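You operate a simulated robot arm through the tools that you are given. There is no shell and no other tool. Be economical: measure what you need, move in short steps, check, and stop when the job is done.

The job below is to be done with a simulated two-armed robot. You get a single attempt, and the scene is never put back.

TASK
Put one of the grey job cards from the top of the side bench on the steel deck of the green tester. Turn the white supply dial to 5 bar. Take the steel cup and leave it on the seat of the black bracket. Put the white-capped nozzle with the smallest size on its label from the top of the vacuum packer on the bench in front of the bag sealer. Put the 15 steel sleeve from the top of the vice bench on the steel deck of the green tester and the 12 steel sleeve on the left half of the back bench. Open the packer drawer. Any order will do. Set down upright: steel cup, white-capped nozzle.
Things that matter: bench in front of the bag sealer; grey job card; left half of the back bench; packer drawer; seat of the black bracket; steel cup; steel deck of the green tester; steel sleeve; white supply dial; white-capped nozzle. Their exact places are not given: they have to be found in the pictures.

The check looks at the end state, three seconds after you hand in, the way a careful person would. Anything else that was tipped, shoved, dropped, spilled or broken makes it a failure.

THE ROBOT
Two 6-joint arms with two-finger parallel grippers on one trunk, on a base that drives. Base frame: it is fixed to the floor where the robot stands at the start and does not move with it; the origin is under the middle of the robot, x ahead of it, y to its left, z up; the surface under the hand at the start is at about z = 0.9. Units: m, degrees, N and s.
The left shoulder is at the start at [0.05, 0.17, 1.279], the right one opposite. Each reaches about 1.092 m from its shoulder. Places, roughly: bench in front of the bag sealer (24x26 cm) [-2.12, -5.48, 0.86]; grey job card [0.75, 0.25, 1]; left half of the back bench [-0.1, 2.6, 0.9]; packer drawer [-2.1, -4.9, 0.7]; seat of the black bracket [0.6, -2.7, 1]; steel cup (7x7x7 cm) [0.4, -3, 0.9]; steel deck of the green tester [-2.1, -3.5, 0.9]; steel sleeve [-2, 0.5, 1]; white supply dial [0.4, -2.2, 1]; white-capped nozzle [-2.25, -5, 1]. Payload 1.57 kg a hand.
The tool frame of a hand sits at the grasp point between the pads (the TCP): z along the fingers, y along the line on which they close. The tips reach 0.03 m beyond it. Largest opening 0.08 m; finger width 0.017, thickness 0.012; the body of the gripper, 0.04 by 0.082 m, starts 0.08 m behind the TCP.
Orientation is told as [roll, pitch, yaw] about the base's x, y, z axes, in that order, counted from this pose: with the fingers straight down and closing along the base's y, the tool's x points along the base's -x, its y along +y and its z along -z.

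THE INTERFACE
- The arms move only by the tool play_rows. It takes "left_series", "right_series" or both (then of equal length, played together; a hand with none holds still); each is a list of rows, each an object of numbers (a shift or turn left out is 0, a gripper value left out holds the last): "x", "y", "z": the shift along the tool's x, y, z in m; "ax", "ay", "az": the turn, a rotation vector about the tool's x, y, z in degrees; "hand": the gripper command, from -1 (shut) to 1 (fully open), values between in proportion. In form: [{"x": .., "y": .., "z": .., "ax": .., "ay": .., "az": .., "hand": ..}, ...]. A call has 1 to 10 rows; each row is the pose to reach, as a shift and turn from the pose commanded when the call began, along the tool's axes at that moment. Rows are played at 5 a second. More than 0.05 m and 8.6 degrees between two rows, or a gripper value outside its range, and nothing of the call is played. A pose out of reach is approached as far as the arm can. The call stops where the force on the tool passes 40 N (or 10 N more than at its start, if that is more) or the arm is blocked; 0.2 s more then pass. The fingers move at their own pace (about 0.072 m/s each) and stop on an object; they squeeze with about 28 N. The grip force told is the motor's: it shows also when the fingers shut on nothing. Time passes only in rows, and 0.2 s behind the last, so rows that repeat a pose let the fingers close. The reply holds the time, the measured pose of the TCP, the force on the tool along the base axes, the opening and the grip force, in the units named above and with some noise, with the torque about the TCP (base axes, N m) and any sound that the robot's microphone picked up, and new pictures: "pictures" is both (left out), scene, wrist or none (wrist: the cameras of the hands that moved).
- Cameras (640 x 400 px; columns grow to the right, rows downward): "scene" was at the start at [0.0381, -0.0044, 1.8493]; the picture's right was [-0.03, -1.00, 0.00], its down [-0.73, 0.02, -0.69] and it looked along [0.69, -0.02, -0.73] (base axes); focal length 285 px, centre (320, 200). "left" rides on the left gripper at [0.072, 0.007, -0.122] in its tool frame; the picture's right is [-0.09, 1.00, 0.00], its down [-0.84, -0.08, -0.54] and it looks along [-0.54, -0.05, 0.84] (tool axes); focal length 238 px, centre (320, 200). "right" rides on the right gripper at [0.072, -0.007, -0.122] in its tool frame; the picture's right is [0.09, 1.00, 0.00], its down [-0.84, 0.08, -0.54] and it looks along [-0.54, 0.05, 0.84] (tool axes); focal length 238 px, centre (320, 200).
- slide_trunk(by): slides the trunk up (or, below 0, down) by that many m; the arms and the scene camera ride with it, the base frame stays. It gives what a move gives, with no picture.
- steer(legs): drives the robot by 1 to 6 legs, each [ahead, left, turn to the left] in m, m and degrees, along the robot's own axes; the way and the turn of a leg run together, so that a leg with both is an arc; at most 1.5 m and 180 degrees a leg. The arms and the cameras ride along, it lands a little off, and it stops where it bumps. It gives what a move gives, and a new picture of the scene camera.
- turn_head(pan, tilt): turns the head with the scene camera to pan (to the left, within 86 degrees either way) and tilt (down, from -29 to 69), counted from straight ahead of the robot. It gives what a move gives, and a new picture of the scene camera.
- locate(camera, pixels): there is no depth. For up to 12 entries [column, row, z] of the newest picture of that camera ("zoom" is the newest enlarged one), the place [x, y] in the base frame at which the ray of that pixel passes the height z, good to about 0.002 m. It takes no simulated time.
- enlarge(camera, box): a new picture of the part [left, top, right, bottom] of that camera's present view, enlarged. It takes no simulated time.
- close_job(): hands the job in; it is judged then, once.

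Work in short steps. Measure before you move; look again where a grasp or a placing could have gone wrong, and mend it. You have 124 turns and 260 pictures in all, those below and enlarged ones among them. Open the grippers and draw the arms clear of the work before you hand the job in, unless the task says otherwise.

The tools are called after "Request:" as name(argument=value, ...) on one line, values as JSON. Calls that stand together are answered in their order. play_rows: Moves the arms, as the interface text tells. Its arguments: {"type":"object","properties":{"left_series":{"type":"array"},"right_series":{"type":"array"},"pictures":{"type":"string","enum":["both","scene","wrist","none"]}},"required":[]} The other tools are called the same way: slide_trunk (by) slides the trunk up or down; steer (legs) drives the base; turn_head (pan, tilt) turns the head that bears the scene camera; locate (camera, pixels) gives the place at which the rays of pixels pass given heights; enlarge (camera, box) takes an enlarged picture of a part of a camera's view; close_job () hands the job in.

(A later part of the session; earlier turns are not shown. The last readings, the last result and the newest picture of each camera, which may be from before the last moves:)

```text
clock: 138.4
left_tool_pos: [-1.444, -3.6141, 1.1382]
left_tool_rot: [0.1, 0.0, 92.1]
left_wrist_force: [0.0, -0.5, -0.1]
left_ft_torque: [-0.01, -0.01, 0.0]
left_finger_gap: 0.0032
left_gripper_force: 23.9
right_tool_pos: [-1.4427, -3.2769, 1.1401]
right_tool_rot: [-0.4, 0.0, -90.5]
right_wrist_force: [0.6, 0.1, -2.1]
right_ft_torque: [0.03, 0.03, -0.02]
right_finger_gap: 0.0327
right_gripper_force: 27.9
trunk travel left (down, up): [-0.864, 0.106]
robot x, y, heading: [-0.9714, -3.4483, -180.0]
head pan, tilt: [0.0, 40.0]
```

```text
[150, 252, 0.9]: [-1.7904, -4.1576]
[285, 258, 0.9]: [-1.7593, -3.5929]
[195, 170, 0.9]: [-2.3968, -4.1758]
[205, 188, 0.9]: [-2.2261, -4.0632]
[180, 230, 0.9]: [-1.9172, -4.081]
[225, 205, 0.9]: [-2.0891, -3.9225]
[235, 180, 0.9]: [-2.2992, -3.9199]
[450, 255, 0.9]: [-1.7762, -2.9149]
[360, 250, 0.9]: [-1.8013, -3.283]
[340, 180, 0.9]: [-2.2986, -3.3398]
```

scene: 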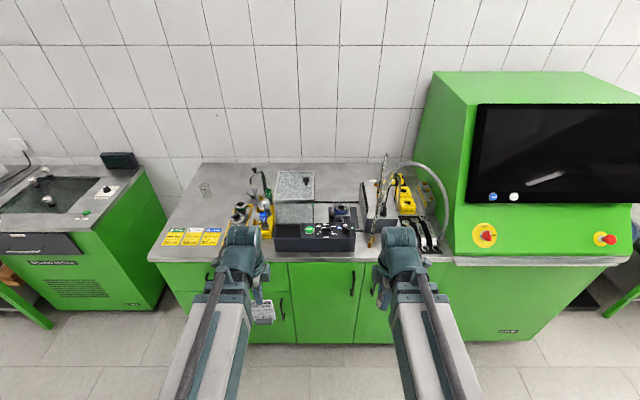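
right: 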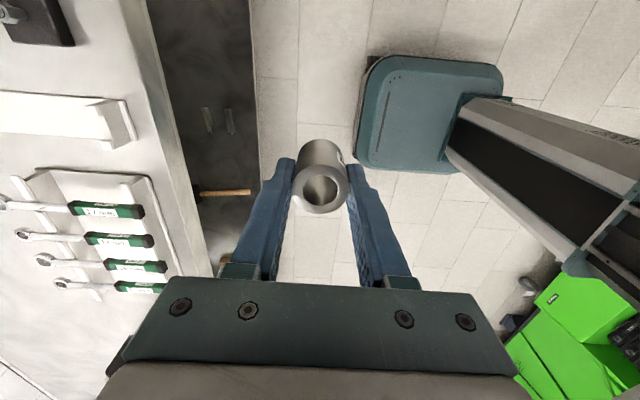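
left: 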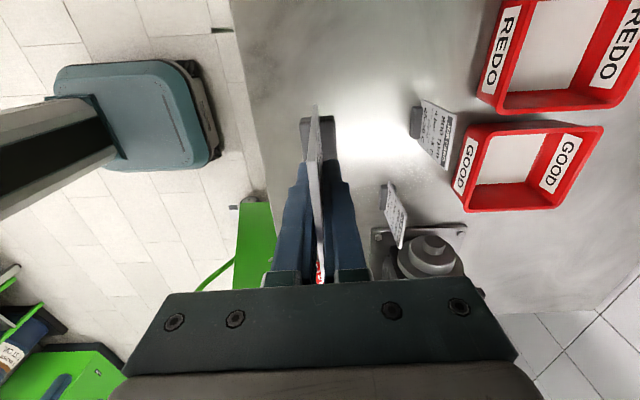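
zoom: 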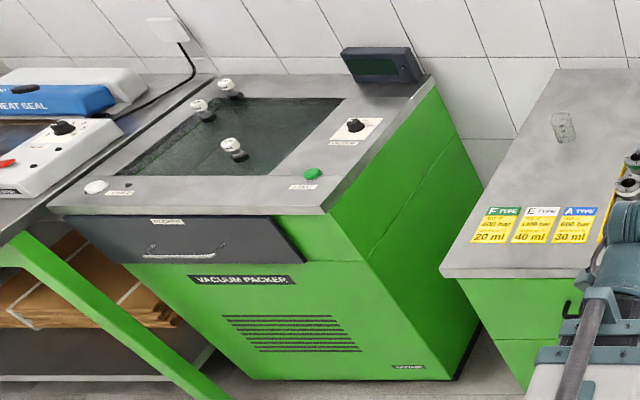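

Free steel area lies between the yellow stickers and the glass block. I measure its bounds.

Request:
locate(camera="scene", pixels=[[211.6, 199, 0.9], [203, 200, 0.9], [227.5, 221.5, 0.9], [247, 204, 0.9], [176, 228.5, 0.9], [220, 228.5, 0.9], [190, 214, 0.9], [217, 209, 0.9], [203, 215, 0.9], [108, 205, 1.0], [115, 218, 1.0]])

Request:
steer(legs=[[0, 0.68, 0]])

Request:
enlarge(camera="scene", box=[220, 145, 412, 265])

```text
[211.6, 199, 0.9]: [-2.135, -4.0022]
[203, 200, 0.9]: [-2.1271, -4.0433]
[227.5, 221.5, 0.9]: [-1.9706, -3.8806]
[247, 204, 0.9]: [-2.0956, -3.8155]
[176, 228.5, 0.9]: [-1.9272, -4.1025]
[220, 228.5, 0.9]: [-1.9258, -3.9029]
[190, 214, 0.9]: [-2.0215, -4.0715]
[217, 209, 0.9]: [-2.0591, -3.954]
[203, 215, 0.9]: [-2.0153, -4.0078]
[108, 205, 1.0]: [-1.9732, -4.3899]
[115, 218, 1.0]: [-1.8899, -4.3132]
```

```text
clock: 142.2
left_tool_pos: [-1.4388, -4.2983, 1.1385]
left_tool_rot: [-0.1, 0.0, 92.4]
left_wrist_force: [0.9, 0.6, 0.1]
left_ft_torque: [0.02, 0.04, 0.03]
left_finger_gap: 0.0032
left_gripper_force: 23.9
right_tool_pos: [-1.4393, -3.961, 1.1391]
right_tool_rot: [-0.5, 0.2, -90.2]
right_wrist_force: [0.5, 0.2, -2.3]
right_ft_torque: [0.04, 0.03, 0.01]
right_finger_gap: 0.0327
right_gripper_force: 28.0
trunk travel left (down, up): [-0.864, 0.106]
robot x, y, heading: [-0.9707, -4.1333, -179.6]
head pan, tilt: [0.0, 40.0]
```

scene: 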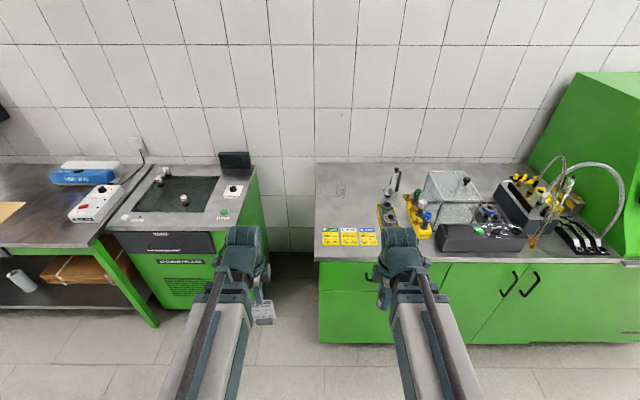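

```text
3.33 times, centred on (316, 205) of scene
```

zoom: 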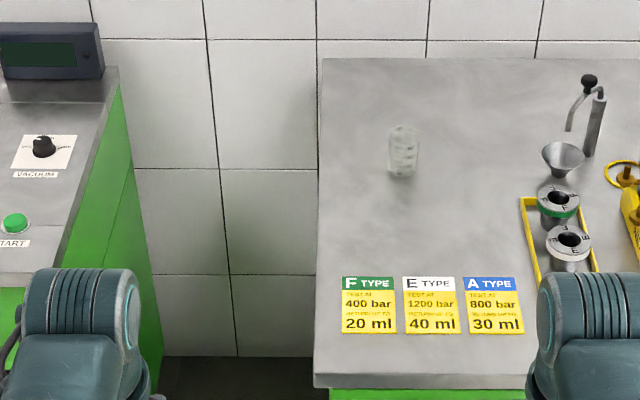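

Spots chosen: sleeve (-2.03,-3.955), card (-2.02,-4.085). I drive 0.22 m closer (reach ~0.87) and extend the left hand with the card.

Request:
steer(legs=[[0.22, 0, 0]])

Request:
play_rows(left_series=[{"x": -0.025, "y": 0.039}, {"x": -0.051, "y": 0.078}, {"x": -0.077, "y": 0.117}, {"x": -0.102, "y": 0.156}, {"x": -0.128, "y": 0.195}, {"x": -0.153, "y": 0.234}, {"x": -0.179, "y": 0.273}, {"x": -0.204, "y": 0.312}, {"x": -0.23, "y": 0.351}, {"x": -0.23, "y": 0.351}], pictures="both")

```text
clock: 143.9
left_tool_pos: [-1.6606, -4.2993, 1.1394]
left_tool_rot: [-0.1, 0.0, 92.4]
left_wrist_force: [-0.5, 0.7, 0.4]
left_ft_torque: [0.01, -0.03, 0.01]
left_finger_gap: 0.0028
left_gripper_force: 24.7
right_tool_pos: [-1.66, -3.9631, 1.1386]
right_tool_rot: [-0.5, 0.2, -90.2]
right_wrist_force: [-0.5, -0.4, -3.1]
right_ft_torque: [0.0, -0.02, -0.01]
right_finger_gap: 0.033
right_gripper_force: 28.0
trunk travel left (down, up): [-0.864, 0.106]
robot x, y, heading: [-1.1937, -4.1285, -179.7]
head pan, tilt: [0.0, 40.0]
```

scene: 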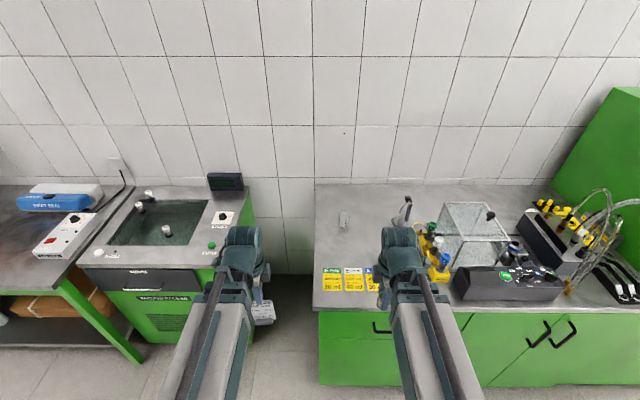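

```text
clock: 146.1
left_tool_pos: [-2.019, -4.0859, 1.1388]
left_tool_rot: [0.0, 0.0, 92.6]
left_wrist_force: [-0.1, 0.3, 0.0]
left_ft_torque: [0.0, 0.0, -0.01]
left_finger_gap: 0.003
left_gripper_force: 24.1
right_tool_pos: [-1.6591, -3.963, 1.1385]
right_tool_rot: [-0.5, 0.1, -90.2]
right_wrist_force: [0.5, 0.3, -1.5]
right_ft_torque: [0.0, 0.0, -0.01]
right_finger_gap: 0.0327
right_gripper_force: 27.7
trunk travel left (down, up): [-0.864, 0.106]
robot x, y, heading: [-1.1935, -4.1296, -179.6]
head pan, tilt: [0.0, 40.0]
```

scene: 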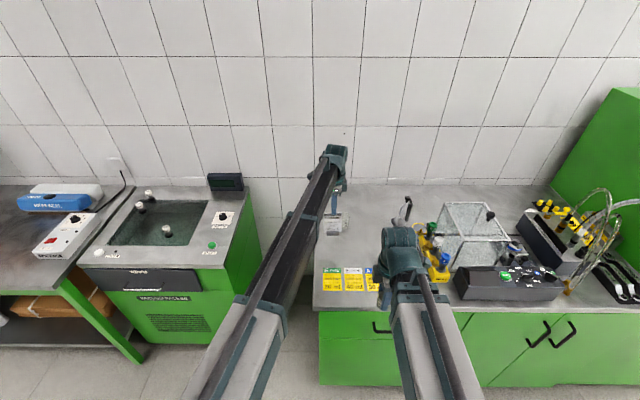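
left: 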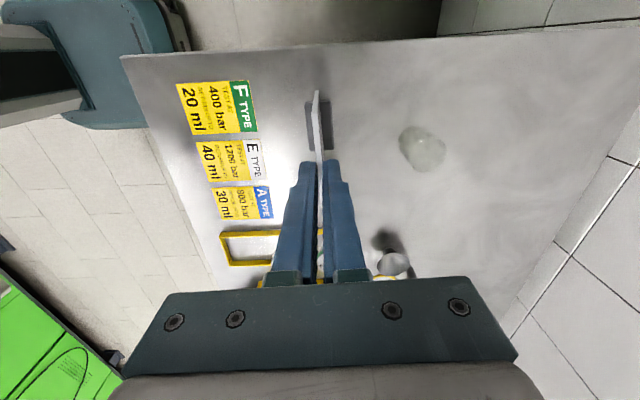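

Clear of the beaker. Lower the card.

Request:
slide_trunk(by=-0.155)

Request:
slide_trunk(by=-0.011)

Request:
enlarge(camera="left", box=[0, 0, 640, 400])

```text
clock: 147.9
left_tool_pos: [-2.0178, -4.0867, 0.9844]
left_tool_rot: [0.1, -0.1, 92.4]
left_wrist_force: [3.0, -1.5, 14.8]
left_ft_torque: [-0.05, -0.13, -0.01]
left_finger_gap: 0.0036
left_gripper_force: 24.7
right_tool_pos: [-1.6582, -3.9615, 0.9841]
right_tool_rot: [-0.5, 0.2, -90.2]
right_wrist_force: [-0.1, -0.2, -2.6]
right_ft_torque: [0.01, 0.01, -0.02]
right_finger_gap: 0.033
right_gripper_force: 28.1
trunk travel left (down, up): [-0.709, 0.261]
robot x, y, heading: [-1.1905, -4.1309, -179.6]
head pan, tilt: [0.0, 40.0]
```

```text
clock: 148.4
left_tool_pos: [-2.0164, -4.0848, 0.9757]
left_tool_rot: [0.0, 0.0, 92.5]
left_wrist_force: [0.4, 0.4, 39.2]
left_ft_torque: [0.1, 0.02, 0.05]
left_finger_gap: 0.0034
left_gripper_force: 24.3
right_tool_pos: [-1.6576, -3.9621, 0.9744]
right_tool_rot: [-0.7, 0.3, -90.2]
right_wrist_force: [-0.9, 0.6, -0.9]
right_ft_torque: [0.0, -0.02, -0.01]
right_finger_gap: 0.0328
right_gripper_force: 27.9
trunk travel left (down, up): [-0.698, 0.272]
robot x, y, heading: [-1.1876, -4.1277, -179.3]
head pan, tilt: [0.0, 40.0]
stopped: the force on the tool passed its limit at 80 N (the readings are from after the stop); the commanded pose is now the measured one
```

```text
1.00 times, centred on (320, 200) of left (not enlarged: the box is as wide or as high as the picture)
```

zoom: 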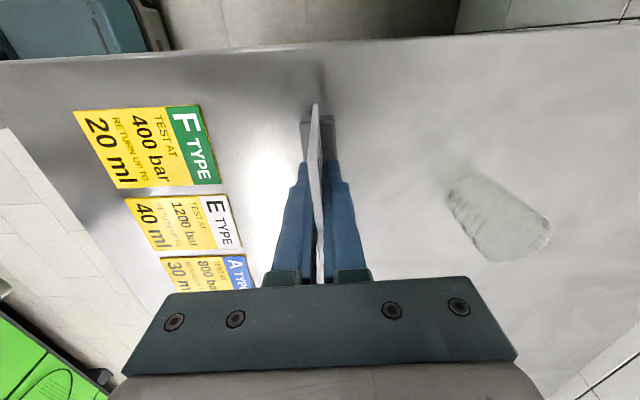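

The card is on the deck (deck ≈0.91). I relieve by a few mm, open, and rise.

Request:
slide_trunk(by=0.003)

Request:
play_rows(left_series=[{"hand": -0.8}, {"hand": -0.4}, {"hand": 0.2}, {"hand": 0.5}, {"hand": 0.5}], pictures="wrist")

Request:
slide_trunk(by=0.16)

Request:
play_rows(left_series=[{"x": 0.026, "y": -0.039}, {"x": 0.051, "y": -0.078}, {"x": 0.077, "y": -0.117}, {"x": 0.102, "y": -0.156}, {"x": 0.128, "y": -0.195}, {"x": 0.153, "y": -0.234}, {"x": 0.179, "y": -0.273}, {"x": 0.204, "y": -0.312}, {"x": 0.23, "y": -0.351}], right_series=[{"y": -0.041, "x": 0.001}, {"y": -0.082, "x": 0.002}, {"y": -0.123, "x": 0.003}, {"y": -0.164, "x": 0.004}, {"y": -0.205, "x": 0.005}, {"y": -0.246, "x": 0.006}, {"y": -0.287, "x": 0.006}, {"y": -0.328, "x": 0.006}, {"y": -0.37, "x": 0.006}], pictures="both")

```text
clock: 148.9
left_tool_pos: [-2.0198, -4.0856, 0.9759]
left_tool_rot: [0.1, 0.0, 92.5]
left_wrist_force: [1.7, -0.8, 4.5]
left_ft_torque: [0.02, -0.08, 0.0]
left_finger_gap: 0.0036
left_gripper_force: 24.6
right_tool_pos: [-1.66, -3.962, 0.9757]
right_tool_rot: [-0.5, 0.1, -90.3]
right_wrist_force: [-0.7, 1.1, -1.9]
right_ft_torque: [-0.01, 0.03, -0.01]
right_finger_gap: 0.0331
right_gripper_force: 27.9
trunk travel left (down, up): [-0.701, 0.269]
robot x, y, heading: [-1.1926, -4.1328, -179.5]
head pan, tilt: [0.0, 40.0]
```

```text
clock: 150.1
left_tool_pos: [-2.0211, -4.0857, 0.9767]
left_tool_rot: [0.0, -0.1, 92.6]
left_wrist_force: [-0.4, -0.3, 1.0]
left_ft_torque: [-0.01, 0.0, 0.01]
left_finger_gap: 0.0601
left_gripper_force: 0.1
right_tool_pos: [-1.6592, -3.9634, 0.9766]
right_tool_rot: [-0.6, 0.1, -90.2]
right_wrist_force: [0.2, 0.5, -2.6]
right_ft_torque: [0.02, -0.03, -0.03]
right_finger_gap: 0.0328
right_gripper_force: 27.8
trunk travel left (down, up): [-0.701, 0.269]
robot x, y, heading: [-1.1895, -4.1351, -179.6]
head pan, tilt: [0.0, 40.0]
```

left: 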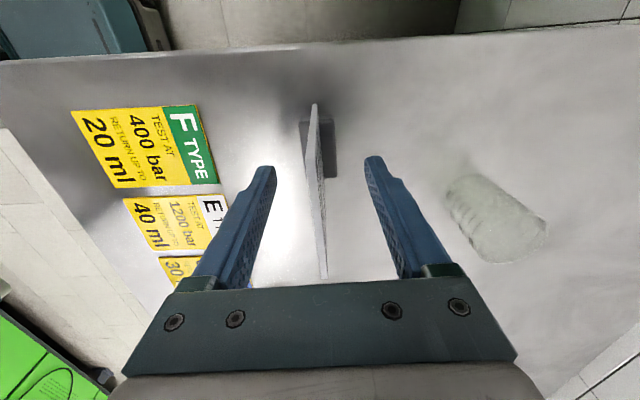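

```text
clock: 152.0
left_tool_pos: [-2.0197, -4.0872, 1.1357]
left_tool_rot: [0.0, 0.1, 92.5]
left_wrist_force: [0.3, 0.4, 0.3]
left_ft_torque: [0.01, -0.01, 0.01]
left_finger_gap: 0.06
left_gripper_force: 0.0
right_tool_pos: [-1.6604, -3.9633, 1.1364]
right_tool_rot: [-0.5, 0.1, -90.2]
right_wrist_force: [-0.4, -0.3, -2.0]
right_ft_torque: [0.01, 0.0, -0.01]
right_finger_gap: 0.0328
right_gripper_force: 28.4
trunk travel left (down, up): [-0.861, 0.109]
robot x, y, heading: [-1.1917, -4.1308, -179.6]
head pan, tilt: [0.0, 40.0]
```

```text
clock: 154.0
left_tool_pos: [-1.6581, -4.3026, 1.136]
left_tool_rot: [-0.1, 0.0, 92.4]
left_wrist_force: [0.2, -0.3, 0.3]
left_ft_torque: [0.01, 0.01, -0.01]
left_finger_gap: 0.06
left_gripper_force: 0.0
right_tool_pos: [-2.0295, -3.9538, 1.1352]
right_tool_rot: [-0.5, 0.3, -90.1]
right_wrist_force: [1.3, -1.0, -2.0]
right_ft_torque: [0.02, 0.0, -0.02]
right_finger_gap: 0.0332
right_gripper_force: 27.9
right hand out of reach, approached as far as the arm can: row 9
trunk travel left (down, up): [-0.861, 0.109]
robot x, y, heading: [-1.1893, -4.1283, -179.3]
head pan, tilt: [0.0, 40.0]
```

scene: 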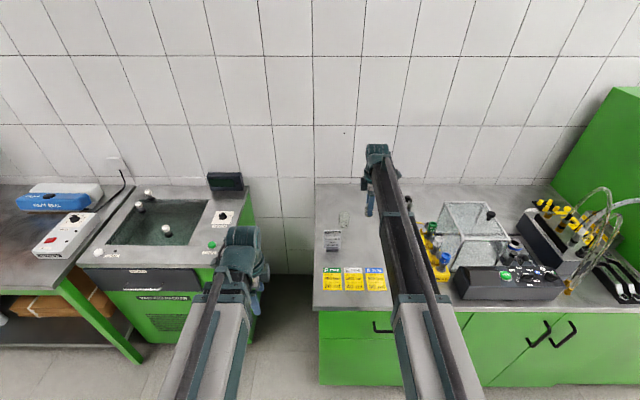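
right: 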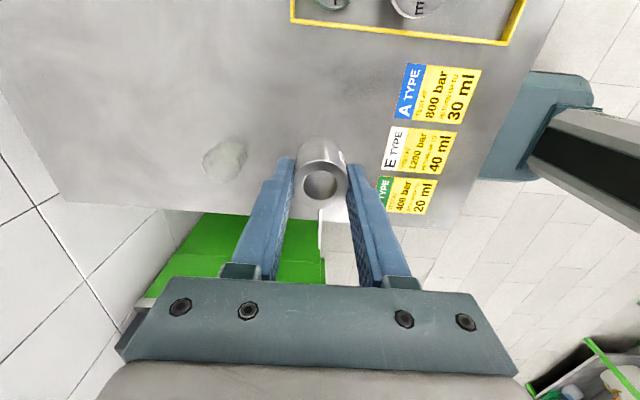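
left: 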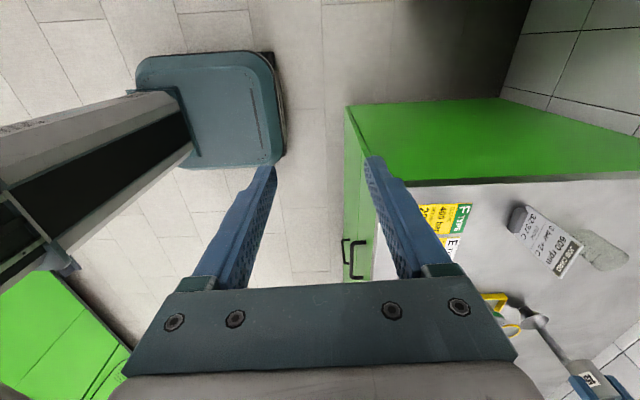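

Card stands. Now lower the sleeve at (-2.03,-3.954).

Request:
slide_trunk(by=-0.18)

Request:
slide_trunk(by=-0.007)

```text
clock: 156.0
left_tool_pos: [-1.6581, -4.3009, 0.9557]
left_tool_rot: [0.1, 0.0, 92.5]
left_wrist_force: [0.0, 0.1, 0.7]
left_ft_torque: [0.04, 0.0, -0.01]
left_finger_gap: 0.0597
left_gripper_force: 0.0
right_tool_pos: [-2.0288, -3.9552, 0.9554]
right_tool_rot: [-0.6, 0.1, -90.2]
right_wrist_force: [-0.3, -0.4, -1.0]
right_ft_torque: [0.0, 0.0, 0.0]
right_finger_gap: 0.0327
right_gripper_force: 28.1
trunk travel left (down, up): [-0.681, 0.289]
robot x, y, heading: [-1.1898, -4.1303, -179.7]
head pan, tilt: [0.0, 40.0]
```

```text
clock: 156.5
left_tool_pos: [-1.6586, -4.3016, 0.9493]
left_tool_rot: [0.0, -0.1, 92.5]
left_wrist_force: [0.2, 0.1, 0.2]
left_ft_torque: [0.0, -0.02, 0.0]
left_finger_gap: 0.0601
left_gripper_force: 0.1
right_tool_pos: [-2.03, -3.9547, 0.9488]
right_tool_rot: [-0.5, 0.2, -90.2]
right_wrist_force: [0.5, 0.7, -2.0]
right_ft_torque: [0.02, 0.01, 0.02]
right_finger_gap: 0.0329
right_gripper_force: 28.0
trunk travel left (down, up): [-0.674, 0.296]
robot x, y, heading: [-1.1905, -4.1297, -179.7]
head pan, tilt: [0.0, 40.0]
```

Request:
slide_trunk(by=-0.004)

Request:
slide_trunk(by=-0.004)

```text
clock: 157.1
left_tool_pos: [-1.6581, -4.3023, 0.9456]
left_tool_rot: [0.0, 0.0, 92.5]
left_wrist_force: [-0.7, 0.6, 0.1]
left_ft_torque: [0.01, -0.01, 0.01]
left_finger_gap: 0.0601
left_gripper_force: 0.1
right_tool_pos: [-2.0304, -3.9557, 0.9457]
right_tool_rot: [-0.6, 0.1, -90.1]
right_wrist_force: [-3.0, 1.3, 12.0]
right_ft_torque: [0.06, 0.02, 0.01]
right_finger_gap: 0.0328
right_gripper_force: 28.1
trunk travel left (down, up): [-0.67, 0.3]
robot x, y, heading: [-1.1902, -4.1298, -179.5]
head pan, tilt: [0.0, 40.0]
```

```text
clock: 157.6
left_tool_pos: [-1.6582, -4.3018, 0.9418]
left_tool_rot: [0.1, -0.1, 92.5]
left_wrist_force: [0.0, 0.3, 0.3]
left_ft_torque: [-0.02, 0.01, -0.03]
left_finger_gap: 0.06
left_gripper_force: 0.0
right_tool_pos: [-2.0271, -3.9554, 0.9423]
right_tool_rot: [-0.5, 0.2, -90.1]
right_wrist_force: [-3.7, 0.9, 20.2]
right_ft_torque: [0.04, -0.16, 0.05]
right_finger_gap: 0.033
right_gripper_force: 28.4
trunk travel left (down, up): [-0.666, 0.304]
robot x, y, heading: [-1.1872, -4.127, -179.4]
head pan, tilt: [0.0, 40.0]
```

Sleeve is in contact with the deck. Release, rise, retract.

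Request:
play_rows(right_series=[{"hand": -0.5}, {"hand": 0.0}, {"hand": 0.4}, {"hand": 0.4}, {"hand": 0.4}], pictures="none")

Request:
slide_trunk(by=0.2)

Request:
play_rows(right_series=[{"y": 0.041}, {"y": 0.082}, {"y": 0.123}, {"y": 0.164}, {"y": 0.205}, {"y": 0.246}, {"y": 0.287}, {"y": 0.328}, {"y": 0.37}], pictures="none")

Request:
enlarge(camera="scene", box=[290, 170, 450, 270])

```text
clock: 158.8
left_tool_pos: [-1.6589, -4.3017, 0.9408]
left_tool_rot: [0.0, 0.0, 92.4]
left_wrist_force: [0.4, 0.4, 0.1]
left_ft_torque: [0.0, 0.0, 0.01]
left_finger_gap: 0.06
left_gripper_force: 0.1
right_tool_pos: [-2.0283, -3.9541, 0.9415]
right_tool_rot: [-0.5, 0.1, -90.2]
right_wrist_force: [0.1, -0.4, -0.2]
right_ft_torque: [0.01, -0.02, 0.0]
right_finger_gap: 0.0564
right_gripper_force: 0.1
trunk travel left (down, up): [-0.666, 0.304]
robot x, y, heading: [-1.1911, -4.1328, -179.6]
head pan, tilt: [0.0, 40.0]
```

```text
clock: 160.9
left_tool_pos: [-1.6588, -4.3021, 1.1404]
left_tool_rot: [0.0, 0.1, 92.4]
left_wrist_force: [0.4, 0.0, 0.3]
left_ft_torque: [-0.01, 0.01, 0.0]
left_finger_gap: 0.06
left_gripper_force: 0.1
right_tool_pos: [-2.0292, -3.955, 1.1416]
right_tool_rot: [-0.6, 0.2, -90.1]
right_wrist_force: [0.1, -0.2, 0.6]
right_ft_torque: [-0.02, -0.03, 0.01]
right_finger_gap: 0.0558
right_gripper_force: 0.0
trunk travel left (down, up): [-0.866, 0.104]
robot x, y, heading: [-1.1891, -4.1337, -179.6]
head pan, tilt: [0.0, 40.0]
```

```text
clock: 162.9
left_tool_pos: [-1.6581, -4.301, 1.141]
left_tool_rot: [0.0, 0.0, 92.5]
left_wrist_force: [-0.4, 0.0, 0.0]
left_ft_torque: [-0.01, 0.01, 0.02]
left_finger_gap: 0.0601
left_gripper_force: 0.0
right_tool_pos: [-1.6565, -3.9571, 1.1415]
right_tool_rot: [-0.5, 0.1, -90.2]
right_wrist_force: [0.0, 0.9, 0.4]
right_ft_torque: [-0.03, 0.03, -0.03]
right_finger_gap: 0.0558
right_gripper_force: 0.0
right hand out of reach, approached as far as the arm can: row 8, 9
trunk travel left (down, up): [-0.866, 0.104]
robot x, y, heading: [-1.1908, -4.1261, -179.5]
head pan, tilt: [0.0, 40.0]
```

```text
4.00 times, centred on (370, 220) of scene
```

zoom: 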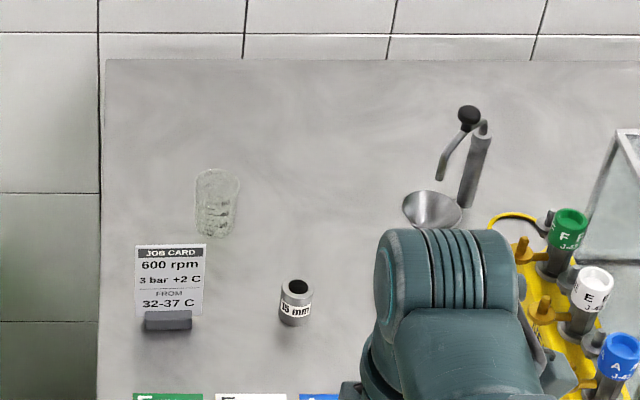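

Card and 15 sleeve are done. Next the packer: I back up and shift left to face it.

Request:
steer(legs=[[-0.15, 0, 0], [0, 0.85, 0]])

Request:
enlarge(camera="scene", box=[200, 130, 440, 280])

Request:
enlarge(camera="scene", box=[60, 130, 300, 280])

```text
clock: 168.5
left_tool_pos: [-1.4993, -5.1557, 1.141]
left_tool_rot: [0.1, 0.0, 92.8]
left_wrist_force: [0.6, 0.0, 0.0]
left_ft_torque: [-0.01, -0.03, -0.01]
left_finger_gap: 0.0599
left_gripper_force: 0.0
right_tool_pos: [-1.501, -4.8117, 1.1405]
right_tool_rot: [-0.6, 0.1, -90.0]
right_wrist_force: [-0.5, -0.3, -0.3]
right_ft_torque: [0.04, 0.0, 0.01]
right_finger_gap: 0.0558
right_gripper_force: 0.1
trunk travel left (down, up): [-0.866, 0.104]
robot x, y, heading: [-1.0346, -4.9836, -179.3]
head pan, tilt: [0.0, 40.0]
```

scene: 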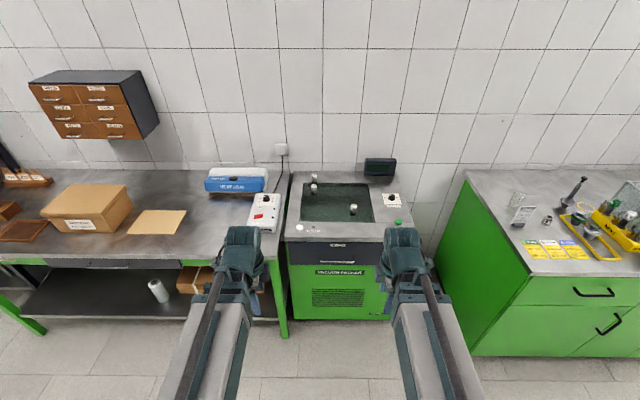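

```text
2.67 times, centred on (320, 205) of scene
```

zoom: 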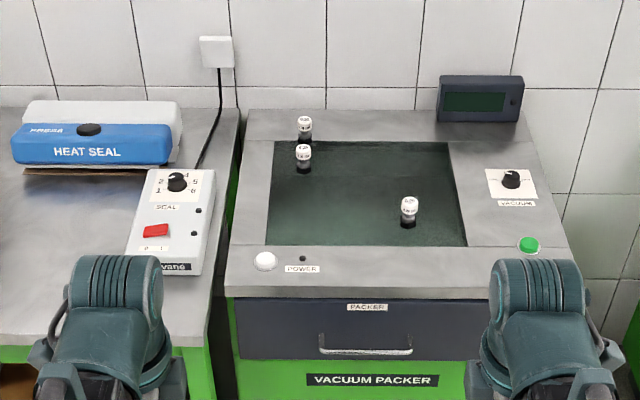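

```text
2.67 times, centred on (180, 205) of scene
```

zoom: 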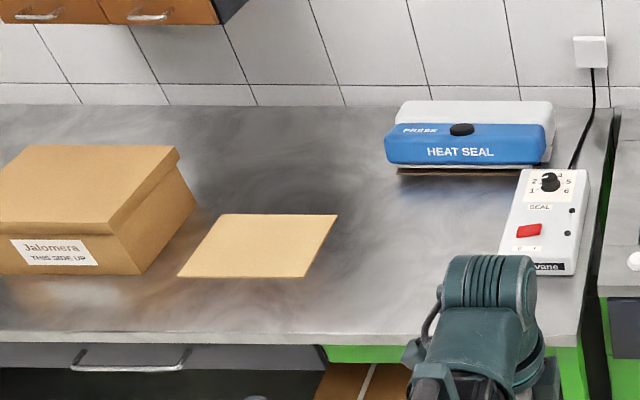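

Three white-capped nozzles on the packer's dark glass. I zoom on each to read the sizes.

Request:
enlarge(camera="scene", box=[302, 170, 326, 198])

Request:
enlarge(camera="scene", box=[340, 198, 368, 220])

Request:
locate(camera="scene", pixels=[[314, 176, 1.0], [313.6, 187, 1.0], [353, 206, 1.0], [285, 240, 0.95], [410, 240, 0.95], [352, 213.5, 0.95], [337, 252, 0.8]])

```text
14.29 times, centred on (314, 184) of scene
```

zoom: 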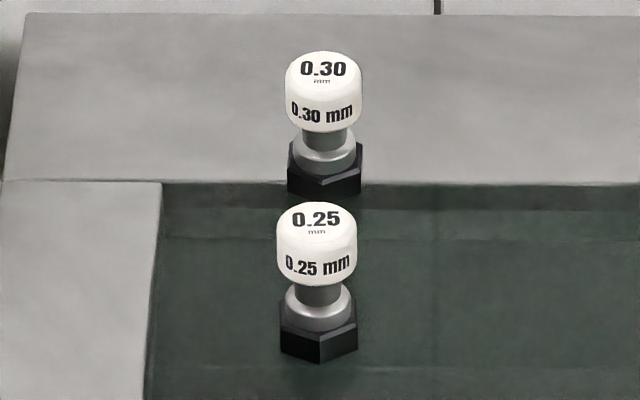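

```text
16.00 times, centred on (354, 209) of scene
```

zoom: 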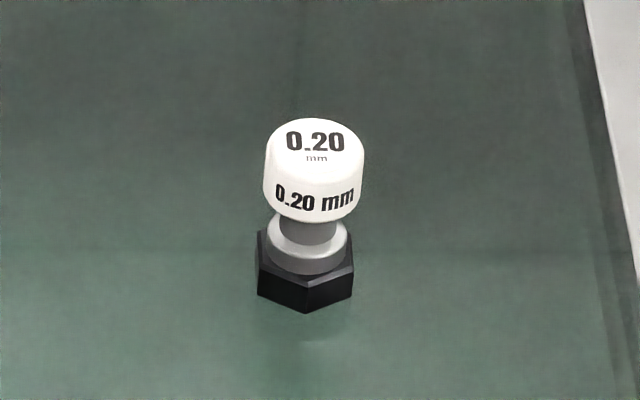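

```text
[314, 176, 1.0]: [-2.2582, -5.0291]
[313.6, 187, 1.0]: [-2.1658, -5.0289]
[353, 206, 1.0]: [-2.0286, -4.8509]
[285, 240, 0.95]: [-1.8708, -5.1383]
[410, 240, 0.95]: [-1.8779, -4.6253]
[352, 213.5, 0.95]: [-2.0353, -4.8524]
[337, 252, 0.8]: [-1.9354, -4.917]
```

The 0.20 nozzle is the front one at (353,209). I drive 0.13 m closer and bring the right hand above it to triangulate.

Request:
steer(legs=[[0.13, 0, 0]])

Request:
play_rows(right_series=[{"x": -0.004, "y": -0.04, "hand": 0.5}, {"x": -0.008, "y": -0.08}, {"x": -0.012, "y": -0.12}, {"x": -0.016, "y": -0.16}, {"x": -0.02, "y": -0.2}, {"x": -0.024, "y": -0.24}, {"x": -0.028, "y": -0.28}, {"x": -0.032, "y": -0.32}, {"x": -0.036, "y": -0.36}, {"x": -0.04, "y": -0.4}], pictures="both")

Request:
enlarge(camera="right", box=[240, 60, 400, 160])

```text
clock: 169.7
left_tool_pos: [-1.6305, -5.1568, 1.1396]
left_tool_rot: [-0.1, 0.0, 92.7]
left_wrist_force: [0.0, -0.4, -0.2]
left_ft_torque: [0.0, -0.03, 0.01]
left_finger_gap: 0.0602
left_gripper_force: 0.0
right_tool_pos: [-1.6319, -4.8119, 1.1409]
right_tool_rot: [-0.5, 0.1, -90.0]
right_wrist_force: [-1.0, 0.6, 0.1]
right_ft_torque: [0.01, -0.05, 0.03]
right_finger_gap: 0.0561
right_gripper_force: 0.0
trunk travel left (down, up): [-0.866, 0.104]
robot x, y, heading: [-1.1594, -4.984, -179.6]
head pan, tilt: [0.0, 40.0]
```

scene: 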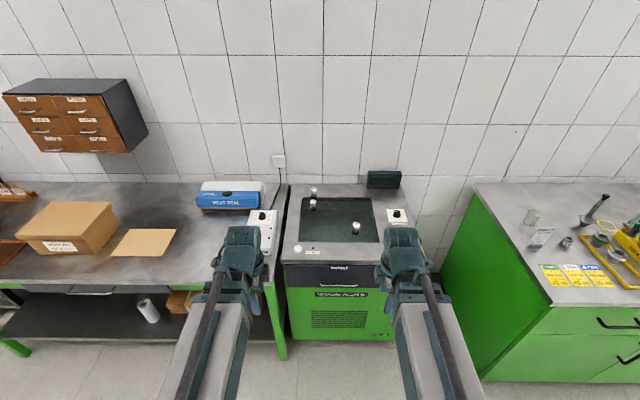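

```text
clock: 171.9
left_tool_pos: [-1.6305, -5.1566, 1.1416]
left_tool_rot: [-0.1, 0.1, 92.7]
left_wrist_force: [-0.1, -0.2, 0.1]
left_ft_torque: [0.0, -0.02, 0.01]
left_finger_gap: 0.06
left_gripper_force: 0.2
right_tool_pos: [-2.0319, -4.852, 1.1413]
right_tool_rot: [-0.3, 0.2, -90.1]
right_wrist_force: [-0.3, 0.4, -0.8]
right_ft_torque: [0.01, -0.02, 0.01]
right_finger_gap: 0.0601
right_gripper_force: 0.1
right hand out of reach, approached as far as the arm can: row 9, 10
trunk travel left (down, up): [-0.866, 0.104]
robot x, y, heading: [-1.1608, -4.9833, -179.6]
head pan, tilt: [0.0, 40.0]
```

scene: 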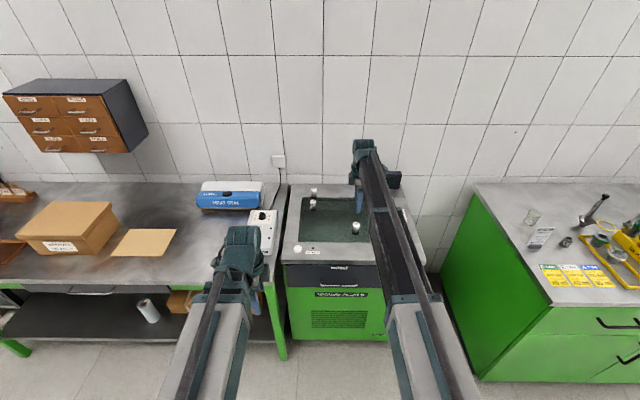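
right: 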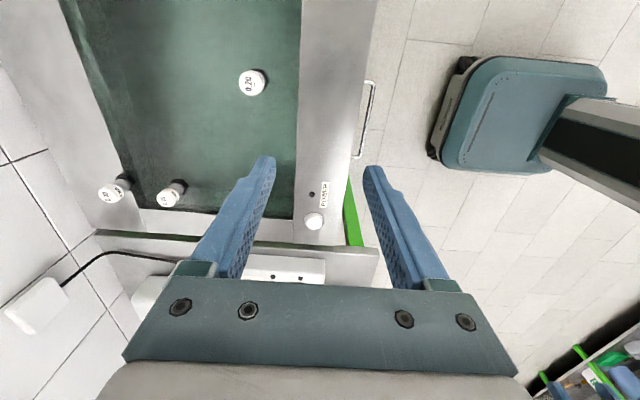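

```text
4.00 times, centred on (320, 110) of right
```

zoom: 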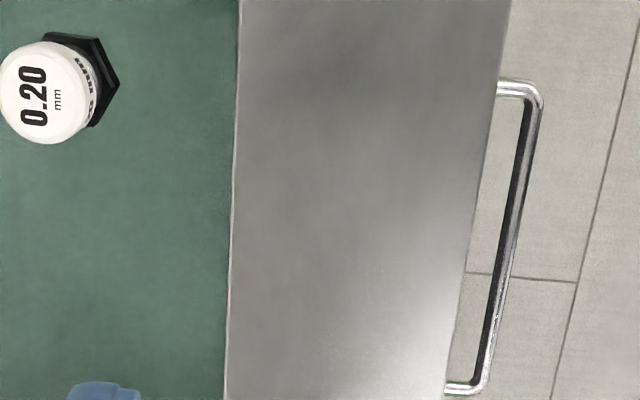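

Triangulate cap and drawer handle with both cameras.

Request:
locate(camera="right", pixels=[[250, 83, 0.9], [250, 83, 0.95], [250, 83, 1.0], [265, 78, 0.85], [265, 78, 0.9]])

Request:
enlarge(camera="scene", box=[276, 180, 436, 280])

Request:
locate(camera="scene", pixels=[[356, 224, 0.9], [356, 224, 0.95], [356, 224, 1.0], [355.5, 232, 0.85], [355.5, 232, 0.9]])

```text
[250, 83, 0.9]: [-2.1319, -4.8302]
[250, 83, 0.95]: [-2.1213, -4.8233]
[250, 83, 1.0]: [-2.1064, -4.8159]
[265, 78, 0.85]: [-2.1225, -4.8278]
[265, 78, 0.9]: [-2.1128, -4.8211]
```

```text
4.00 times, centred on (356, 230) of scene
```

zoom: 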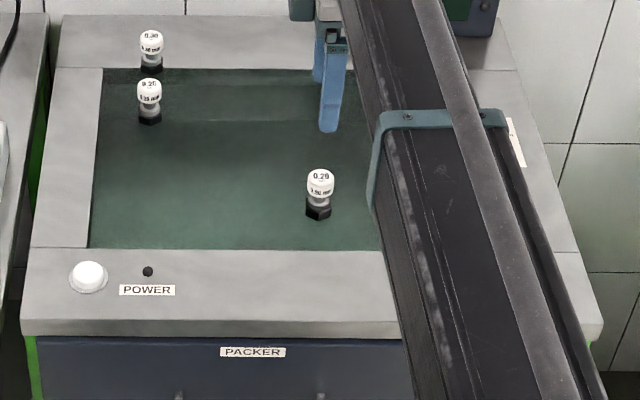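

```text
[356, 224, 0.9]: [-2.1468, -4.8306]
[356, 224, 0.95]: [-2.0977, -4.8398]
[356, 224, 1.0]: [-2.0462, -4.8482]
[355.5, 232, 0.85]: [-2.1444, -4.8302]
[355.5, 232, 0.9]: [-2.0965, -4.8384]
```

Cap top ≈0.92, centre (-2.128,-4.831); packer top ≈0.865. I check front edges before moving closer.

Request:
locate(camera="scene", pixels=[[283, 264, 0.865], [426, 264, 0.865], [200, 278, 0.86], [272, 277, 0.86], [339, 283, 0.75], [286, 190, 0.865]])

Request:
enlarge(camera="scene", box=[260, 240, 420, 340])

Request:
enlarge(camera="left", box=[0, 0, 640, 400])

```text
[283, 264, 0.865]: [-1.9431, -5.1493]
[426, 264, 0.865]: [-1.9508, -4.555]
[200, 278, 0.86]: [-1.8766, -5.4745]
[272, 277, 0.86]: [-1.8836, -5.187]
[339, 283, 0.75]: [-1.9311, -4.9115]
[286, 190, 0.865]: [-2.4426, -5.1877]
```

```text
4.00 times, centred on (340, 290) of scene
```

zoom: 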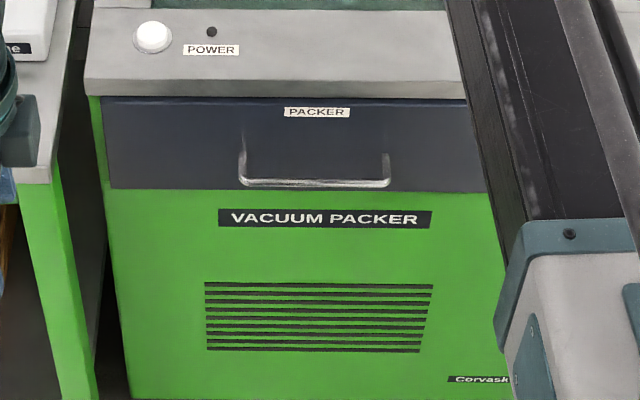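

```text
1.00 times, centred on (320, 200) of left (not enlarged: the box is as wide or as high as the picture)
```

zoom: 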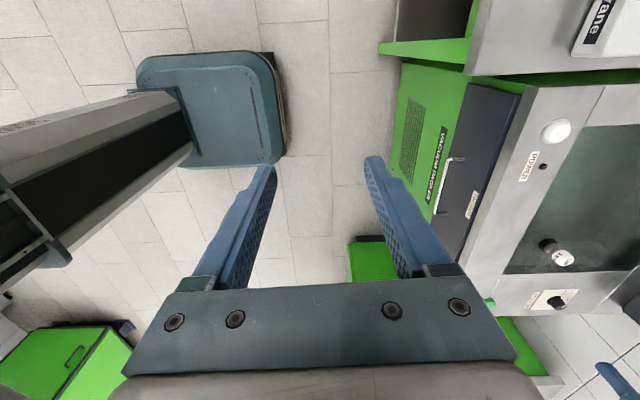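

Clear. I drive 0.11 m ahead and centre over the nozzle.

Request:
steer(legs=[[0.11, 0, 0]])

Request:
play_rows(right_series=[{"x": 0.01, "y": 0.007}, {"x": 0.021, "y": 0.014}, {"x": 0.021, "y": 0.014}], pictures="none")

Request:
enlarge(camera="right", box=[200, 20, 456, 180])

```text
clock: 173.1
left_tool_pos: [-1.7403, -5.1583, 1.1397]
left_tool_rot: [-0.1, 0.0, 92.6]
left_wrist_force: [0.1, 0.0, 0.1]
left_ft_torque: [0.03, -0.04, 0.03]
left_finger_gap: 0.0595
left_gripper_force: 0.0
right_tool_pos: [-2.1426, -4.8536, 1.1401]
right_tool_rot: [-0.4, 0.2, -90.0]
right_wrist_force: [-1.1, 0.1, -0.4]
right_ft_torque: [0.01, -0.02, 0.01]
right_finger_gap: 0.0602
right_gripper_force: 0.1
trunk travel left (down, up): [-0.866, 0.104]
robot x, y, heading: [-1.269, -4.9866, -179.3]
head pan, tilt: [0.0, 40.0]
```

scene: 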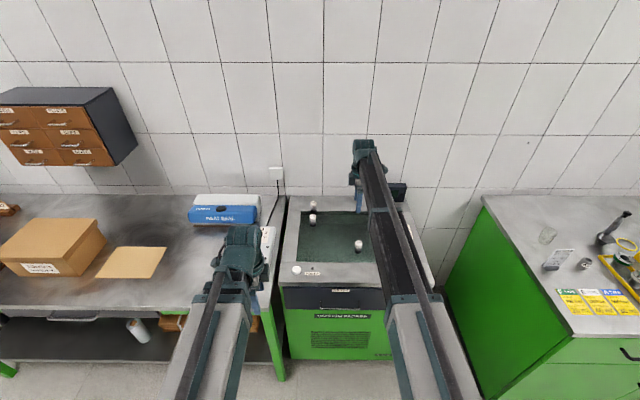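

```text
clock: 173.9
left_tool_pos: [-1.7391, -5.1595, 1.1414]
left_tool_rot: [-0.1, 0.0, 92.8]
left_wrist_force: [-0.2, -0.2, 0.2]
left_ft_torque: [-0.01, -0.01, -0.03]
left_finger_gap: 0.0603
left_gripper_force: 0.1
right_tool_pos: [-2.1267, -4.8316, 1.1408]
right_tool_rot: [-0.5, 0.2, -89.9]
right_wrist_force: [0.0, 0.4, 1.1]
right_ft_torque: [-0.01, -0.04, 0.01]
right_finger_gap: 0.0597
right_gripper_force: 0.0
trunk travel left (down, up): [-0.866, 0.104]
robot x, y, heading: [-1.2732, -4.9857, -179.1]
head pan, tilt: [0.0, 40.0]
```

```text
2.50 times, centred on (328, 100) of right
```

zoom: 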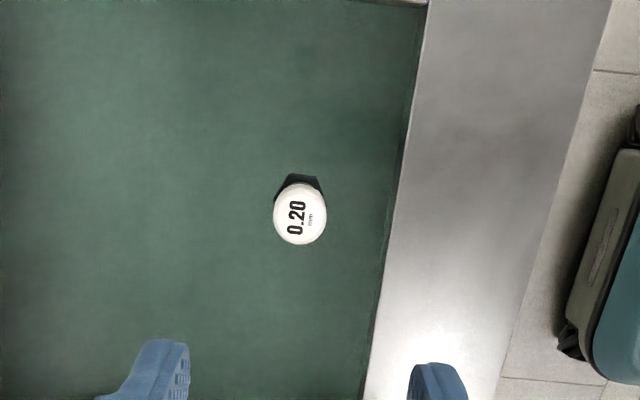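

Request:
locate(camera="zoom", pixels=[[300, 213, 0.92], [300, 178, 0.87], [280, 195, 0.88], [320, 195, 0.88]])

Request:
slide_trunk(by=-0.15)

Request:
enlarge(camera="right", box=[200, 60, 456, 220])

```text
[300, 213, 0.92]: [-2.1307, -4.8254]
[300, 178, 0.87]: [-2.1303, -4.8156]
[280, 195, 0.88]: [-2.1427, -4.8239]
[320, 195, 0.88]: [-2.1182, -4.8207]
```

```text
clock: 175.7
left_tool_pos: [-1.7398, -5.1575, 0.9909]
left_tool_rot: [-0.1, 0.0, 92.7]
left_wrist_force: [-0.5, 1.5, 0.5]
left_ft_torque: [0.02, -0.02, -0.02]
left_finger_gap: 0.0599
left_gripper_force: 0.1
right_tool_pos: [-2.1265, -4.8318, 0.9917]
right_tool_rot: [-0.5, 0.3, -89.9]
right_wrist_force: [0.5, 0.3, 0.3]
right_ft_torque: [0.0, 0.02, -0.02]
right_finger_gap: 0.0598
right_gripper_force: 0.0
trunk travel left (down, up): [-0.716, 0.254]
robot x, y, heading: [-1.2691, -4.9837, -179.4]
head pan, tilt: [0.0, 40.0]
```

```text
2.50 times, centred on (328, 140) of right
```

zoom: 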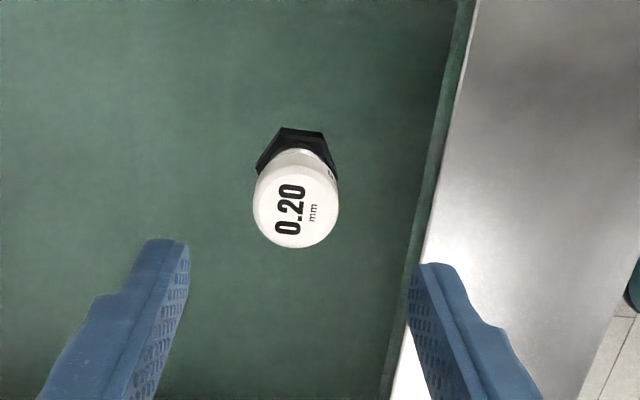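

Request:
locate(camera="zoom", pixels=[[296, 208, 0.92], [296, 145, 0.87], [455, 60, 0.865], [425, 250, 0.87], [405, 300, 0.865]])

```text
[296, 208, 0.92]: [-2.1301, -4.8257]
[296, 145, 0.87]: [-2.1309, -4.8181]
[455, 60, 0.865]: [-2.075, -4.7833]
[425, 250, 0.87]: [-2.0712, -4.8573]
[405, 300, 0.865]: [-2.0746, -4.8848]
```

Request:
play_rows(right_series=[{"x": 0.005, "y": -0.0035}, {"x": 0.005, "y": -0.0035}], pictures="none")

Request:
slide_trunk(by=-0.083)

Request:
play_rows(right_series=[{"hand": 0.5}, {"hand": 0.0}, {"hand": -1}, {"hand": -1}, {"hand": -1}], pictures="wrist")

```text
clock: 176.3
left_tool_pos: [-1.7397, -5.1582, 0.9916]
left_tool_rot: [-0.1, -0.1, 92.7]
left_wrist_force: [0.4, 0.0, 0.1]
left_ft_torque: [-0.01, -0.02, 0.01]
left_finger_gap: 0.0599
left_gripper_force: 0.0
right_tool_pos: [-2.1305, -4.8268, 0.9909]
right_tool_rot: [-0.5, 0.1, -90.0]
right_wrist_force: [-0.8, -0.3, -0.3]
right_ft_torque: [-0.02, 0.02, -0.01]
right_finger_gap: 0.0602
right_gripper_force: 0.0
trunk travel left (down, up): [-0.716, 0.254]
robot x, y, heading: [-1.2723, -4.9858, -179.5]
head pan, tilt: [0.0, 40.0]
```

```text
clock: 177.5
left_tool_pos: [-1.7396, -5.1577, 0.9084]
left_tool_rot: [0.0, -0.1, 92.7]
left_wrist_force: [0.2, 1.1, 0.3]
left_ft_torque: [-0.02, 0.02, -0.02]
left_finger_gap: 0.0598
left_gripper_force: 0.0
right_tool_pos: [-2.1317, -4.8276, 0.908]
right_tool_rot: [-0.4, 0.3, -90.0]
right_wrist_force: [0.1, -0.5, 0.1]
right_ft_torque: [-0.05, -0.01, 0.02]
right_finger_gap: 0.0599
right_gripper_force: 0.1
trunk travel left (down, up): [-0.633, 0.337]
robot x, y, heading: [-1.2742, -4.9825, -179.3]
head pan, tilt: [0.0, 40.0]
```

```text
clock: 178.7
left_tool_pos: [-1.7394, -5.1576, 0.9082]
left_tool_rot: [0.1, 0.0, 92.7]
left_wrist_force: [-0.2, -0.8, -1.0]
left_ft_torque: [0.0, 0.0, 0.0]
left_finger_gap: 0.0601
left_gripper_force: 0.1
right_tool_pos: [-2.1296, -4.8261, 0.9091]
right_tool_rot: [-0.5, 0.2, -90.0]
right_wrist_force: [-0.2, -0.4, 0.2]
right_ft_torque: [0.02, -0.02, -0.02]
right_finger_gap: 0.0288
right_gripper_force: 28.0
trunk travel left (down, up): [-0.633, 0.337]
robot x, y, heading: [-1.268, -4.9863, -179.7]
head pan, tilt: [0.0, 40.0]
```

right: 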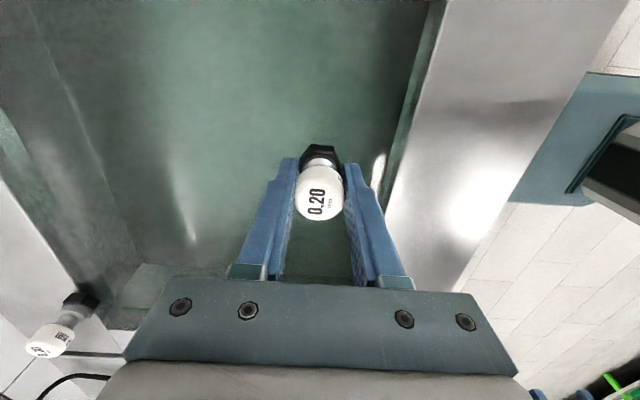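

Nozzle gripped. Lift, retract, shift left 0.66 m to the bag sealer bench.

Request:
slide_trunk(by=0.23)

Request:
play_rows(right_series=[{"y": 0.04}, {"y": 0.08}, {"y": 0.12}, {"y": 0.16}, {"y": 0.2}, {"y": 0.24}, {"y": 0.28}, {"y": 0.32}, {"y": 0.36}, {"y": 0.38}], pictures="wrist")

Request:
steer(legs=[[0, 0.66, 0]])

Request:
enlarge(camera="scene", box=[270, 170, 470, 295])

```text
clock: 181.1
left_tool_pos: [-1.739, -5.1579, 1.1387]
left_tool_rot: [0.0, 0.0, 92.6]
left_wrist_force: [-0.1, 0.2, -1.2]
left_ft_torque: [-0.01, 0.04, 0.0]
left_finger_gap: 0.06
left_gripper_force: 0.0
right_tool_pos: [-2.1318, -4.826, 1.1393]
right_tool_rot: [-0.4, 0.3, -90.0]
right_wrist_force: [0.1, -0.2, -0.4]
right_ft_torque: [0.01, 0.0, 0.0]
right_finger_gap: 0.0287
right_gripper_force: 28.2
trunk travel left (down, up): [-0.863, 0.107]
robot x, y, heading: [-1.2702, -4.9834, -179.4]
head pan, tilt: [0.0, 40.0]
```

```text
clock: 183.3
left_tool_pos: [-1.7386, -5.1573, 1.1389]
left_tool_rot: [0.0, -0.1, 92.7]
left_wrist_force: [-0.3, 0.2, 1.5]
left_ft_torque: [0.02, -0.03, 0.0]
left_finger_gap: 0.0601
left_gripper_force: 0.0
right_tool_pos: [-1.7496, -4.8259, 1.1379]
right_tool_rot: [-0.5, 0.2, -90.0]
right_wrist_force: [0.3, 0.2, -0.9]
right_ft_torque: [0.0, 0.01, -0.01]
right_finger_gap: 0.0286
right_gripper_force: 27.8
right hand out of reach, approached as far as the arm can: row 9, 10
trunk travel left (down, up): [-0.863, 0.107]
robot x, y, heading: [-1.2707, -4.9857, -179.2]
head pan, tilt: [0.0, 40.0]
```

right: 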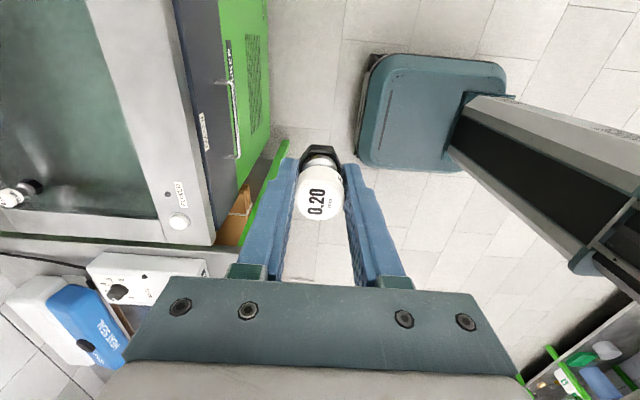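

```text
clock: 187.0
left_tool_pos: [-1.7346, -5.823, 1.1384]
left_tool_rot: [0.0, 0.0, 92.4]
left_wrist_force: [0.3, 0.3, 0.0]
left_ft_torque: [0.04, 0.03, -0.03]
left_finger_gap: 0.0601
left_gripper_force: 0.1
right_tool_pos: [-1.7422, -5.4896, 1.1387]
right_tool_rot: [-0.5, 0.2, -90.3]
right_wrist_force: [-0.4, 0.0, -0.7]
right_ft_torque: [-0.01, -0.01, 0.02]
right_finger_gap: 0.0289
right_gripper_force: 27.9
trunk travel left (down, up): [-0.863, 0.107]
robot x, y, heading: [-1.2641, -5.6517, -179.6]
head pan, tilt: [0.0, 40.0]
```

scene: 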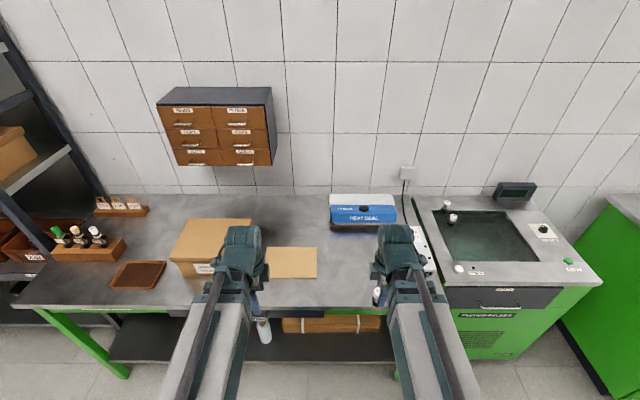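

```text
3.20 times, centred on (370, 232) of scene
```

zoom: 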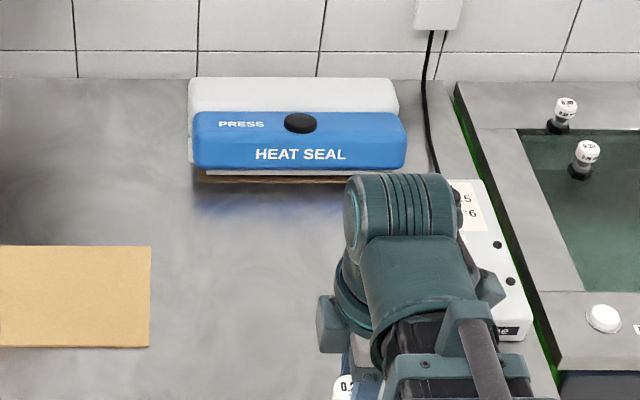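

Request:
locate(camera="zoom", pixels=[[265, 245, 0.86], [200, 185, 0.86], [350, 185, 0.86], [150, 300, 0.86], [455, 200, 0.93]])

```text
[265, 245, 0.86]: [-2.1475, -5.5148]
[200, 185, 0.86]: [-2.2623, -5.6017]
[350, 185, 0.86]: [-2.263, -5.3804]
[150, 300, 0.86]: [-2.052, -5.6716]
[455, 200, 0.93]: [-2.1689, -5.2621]
```

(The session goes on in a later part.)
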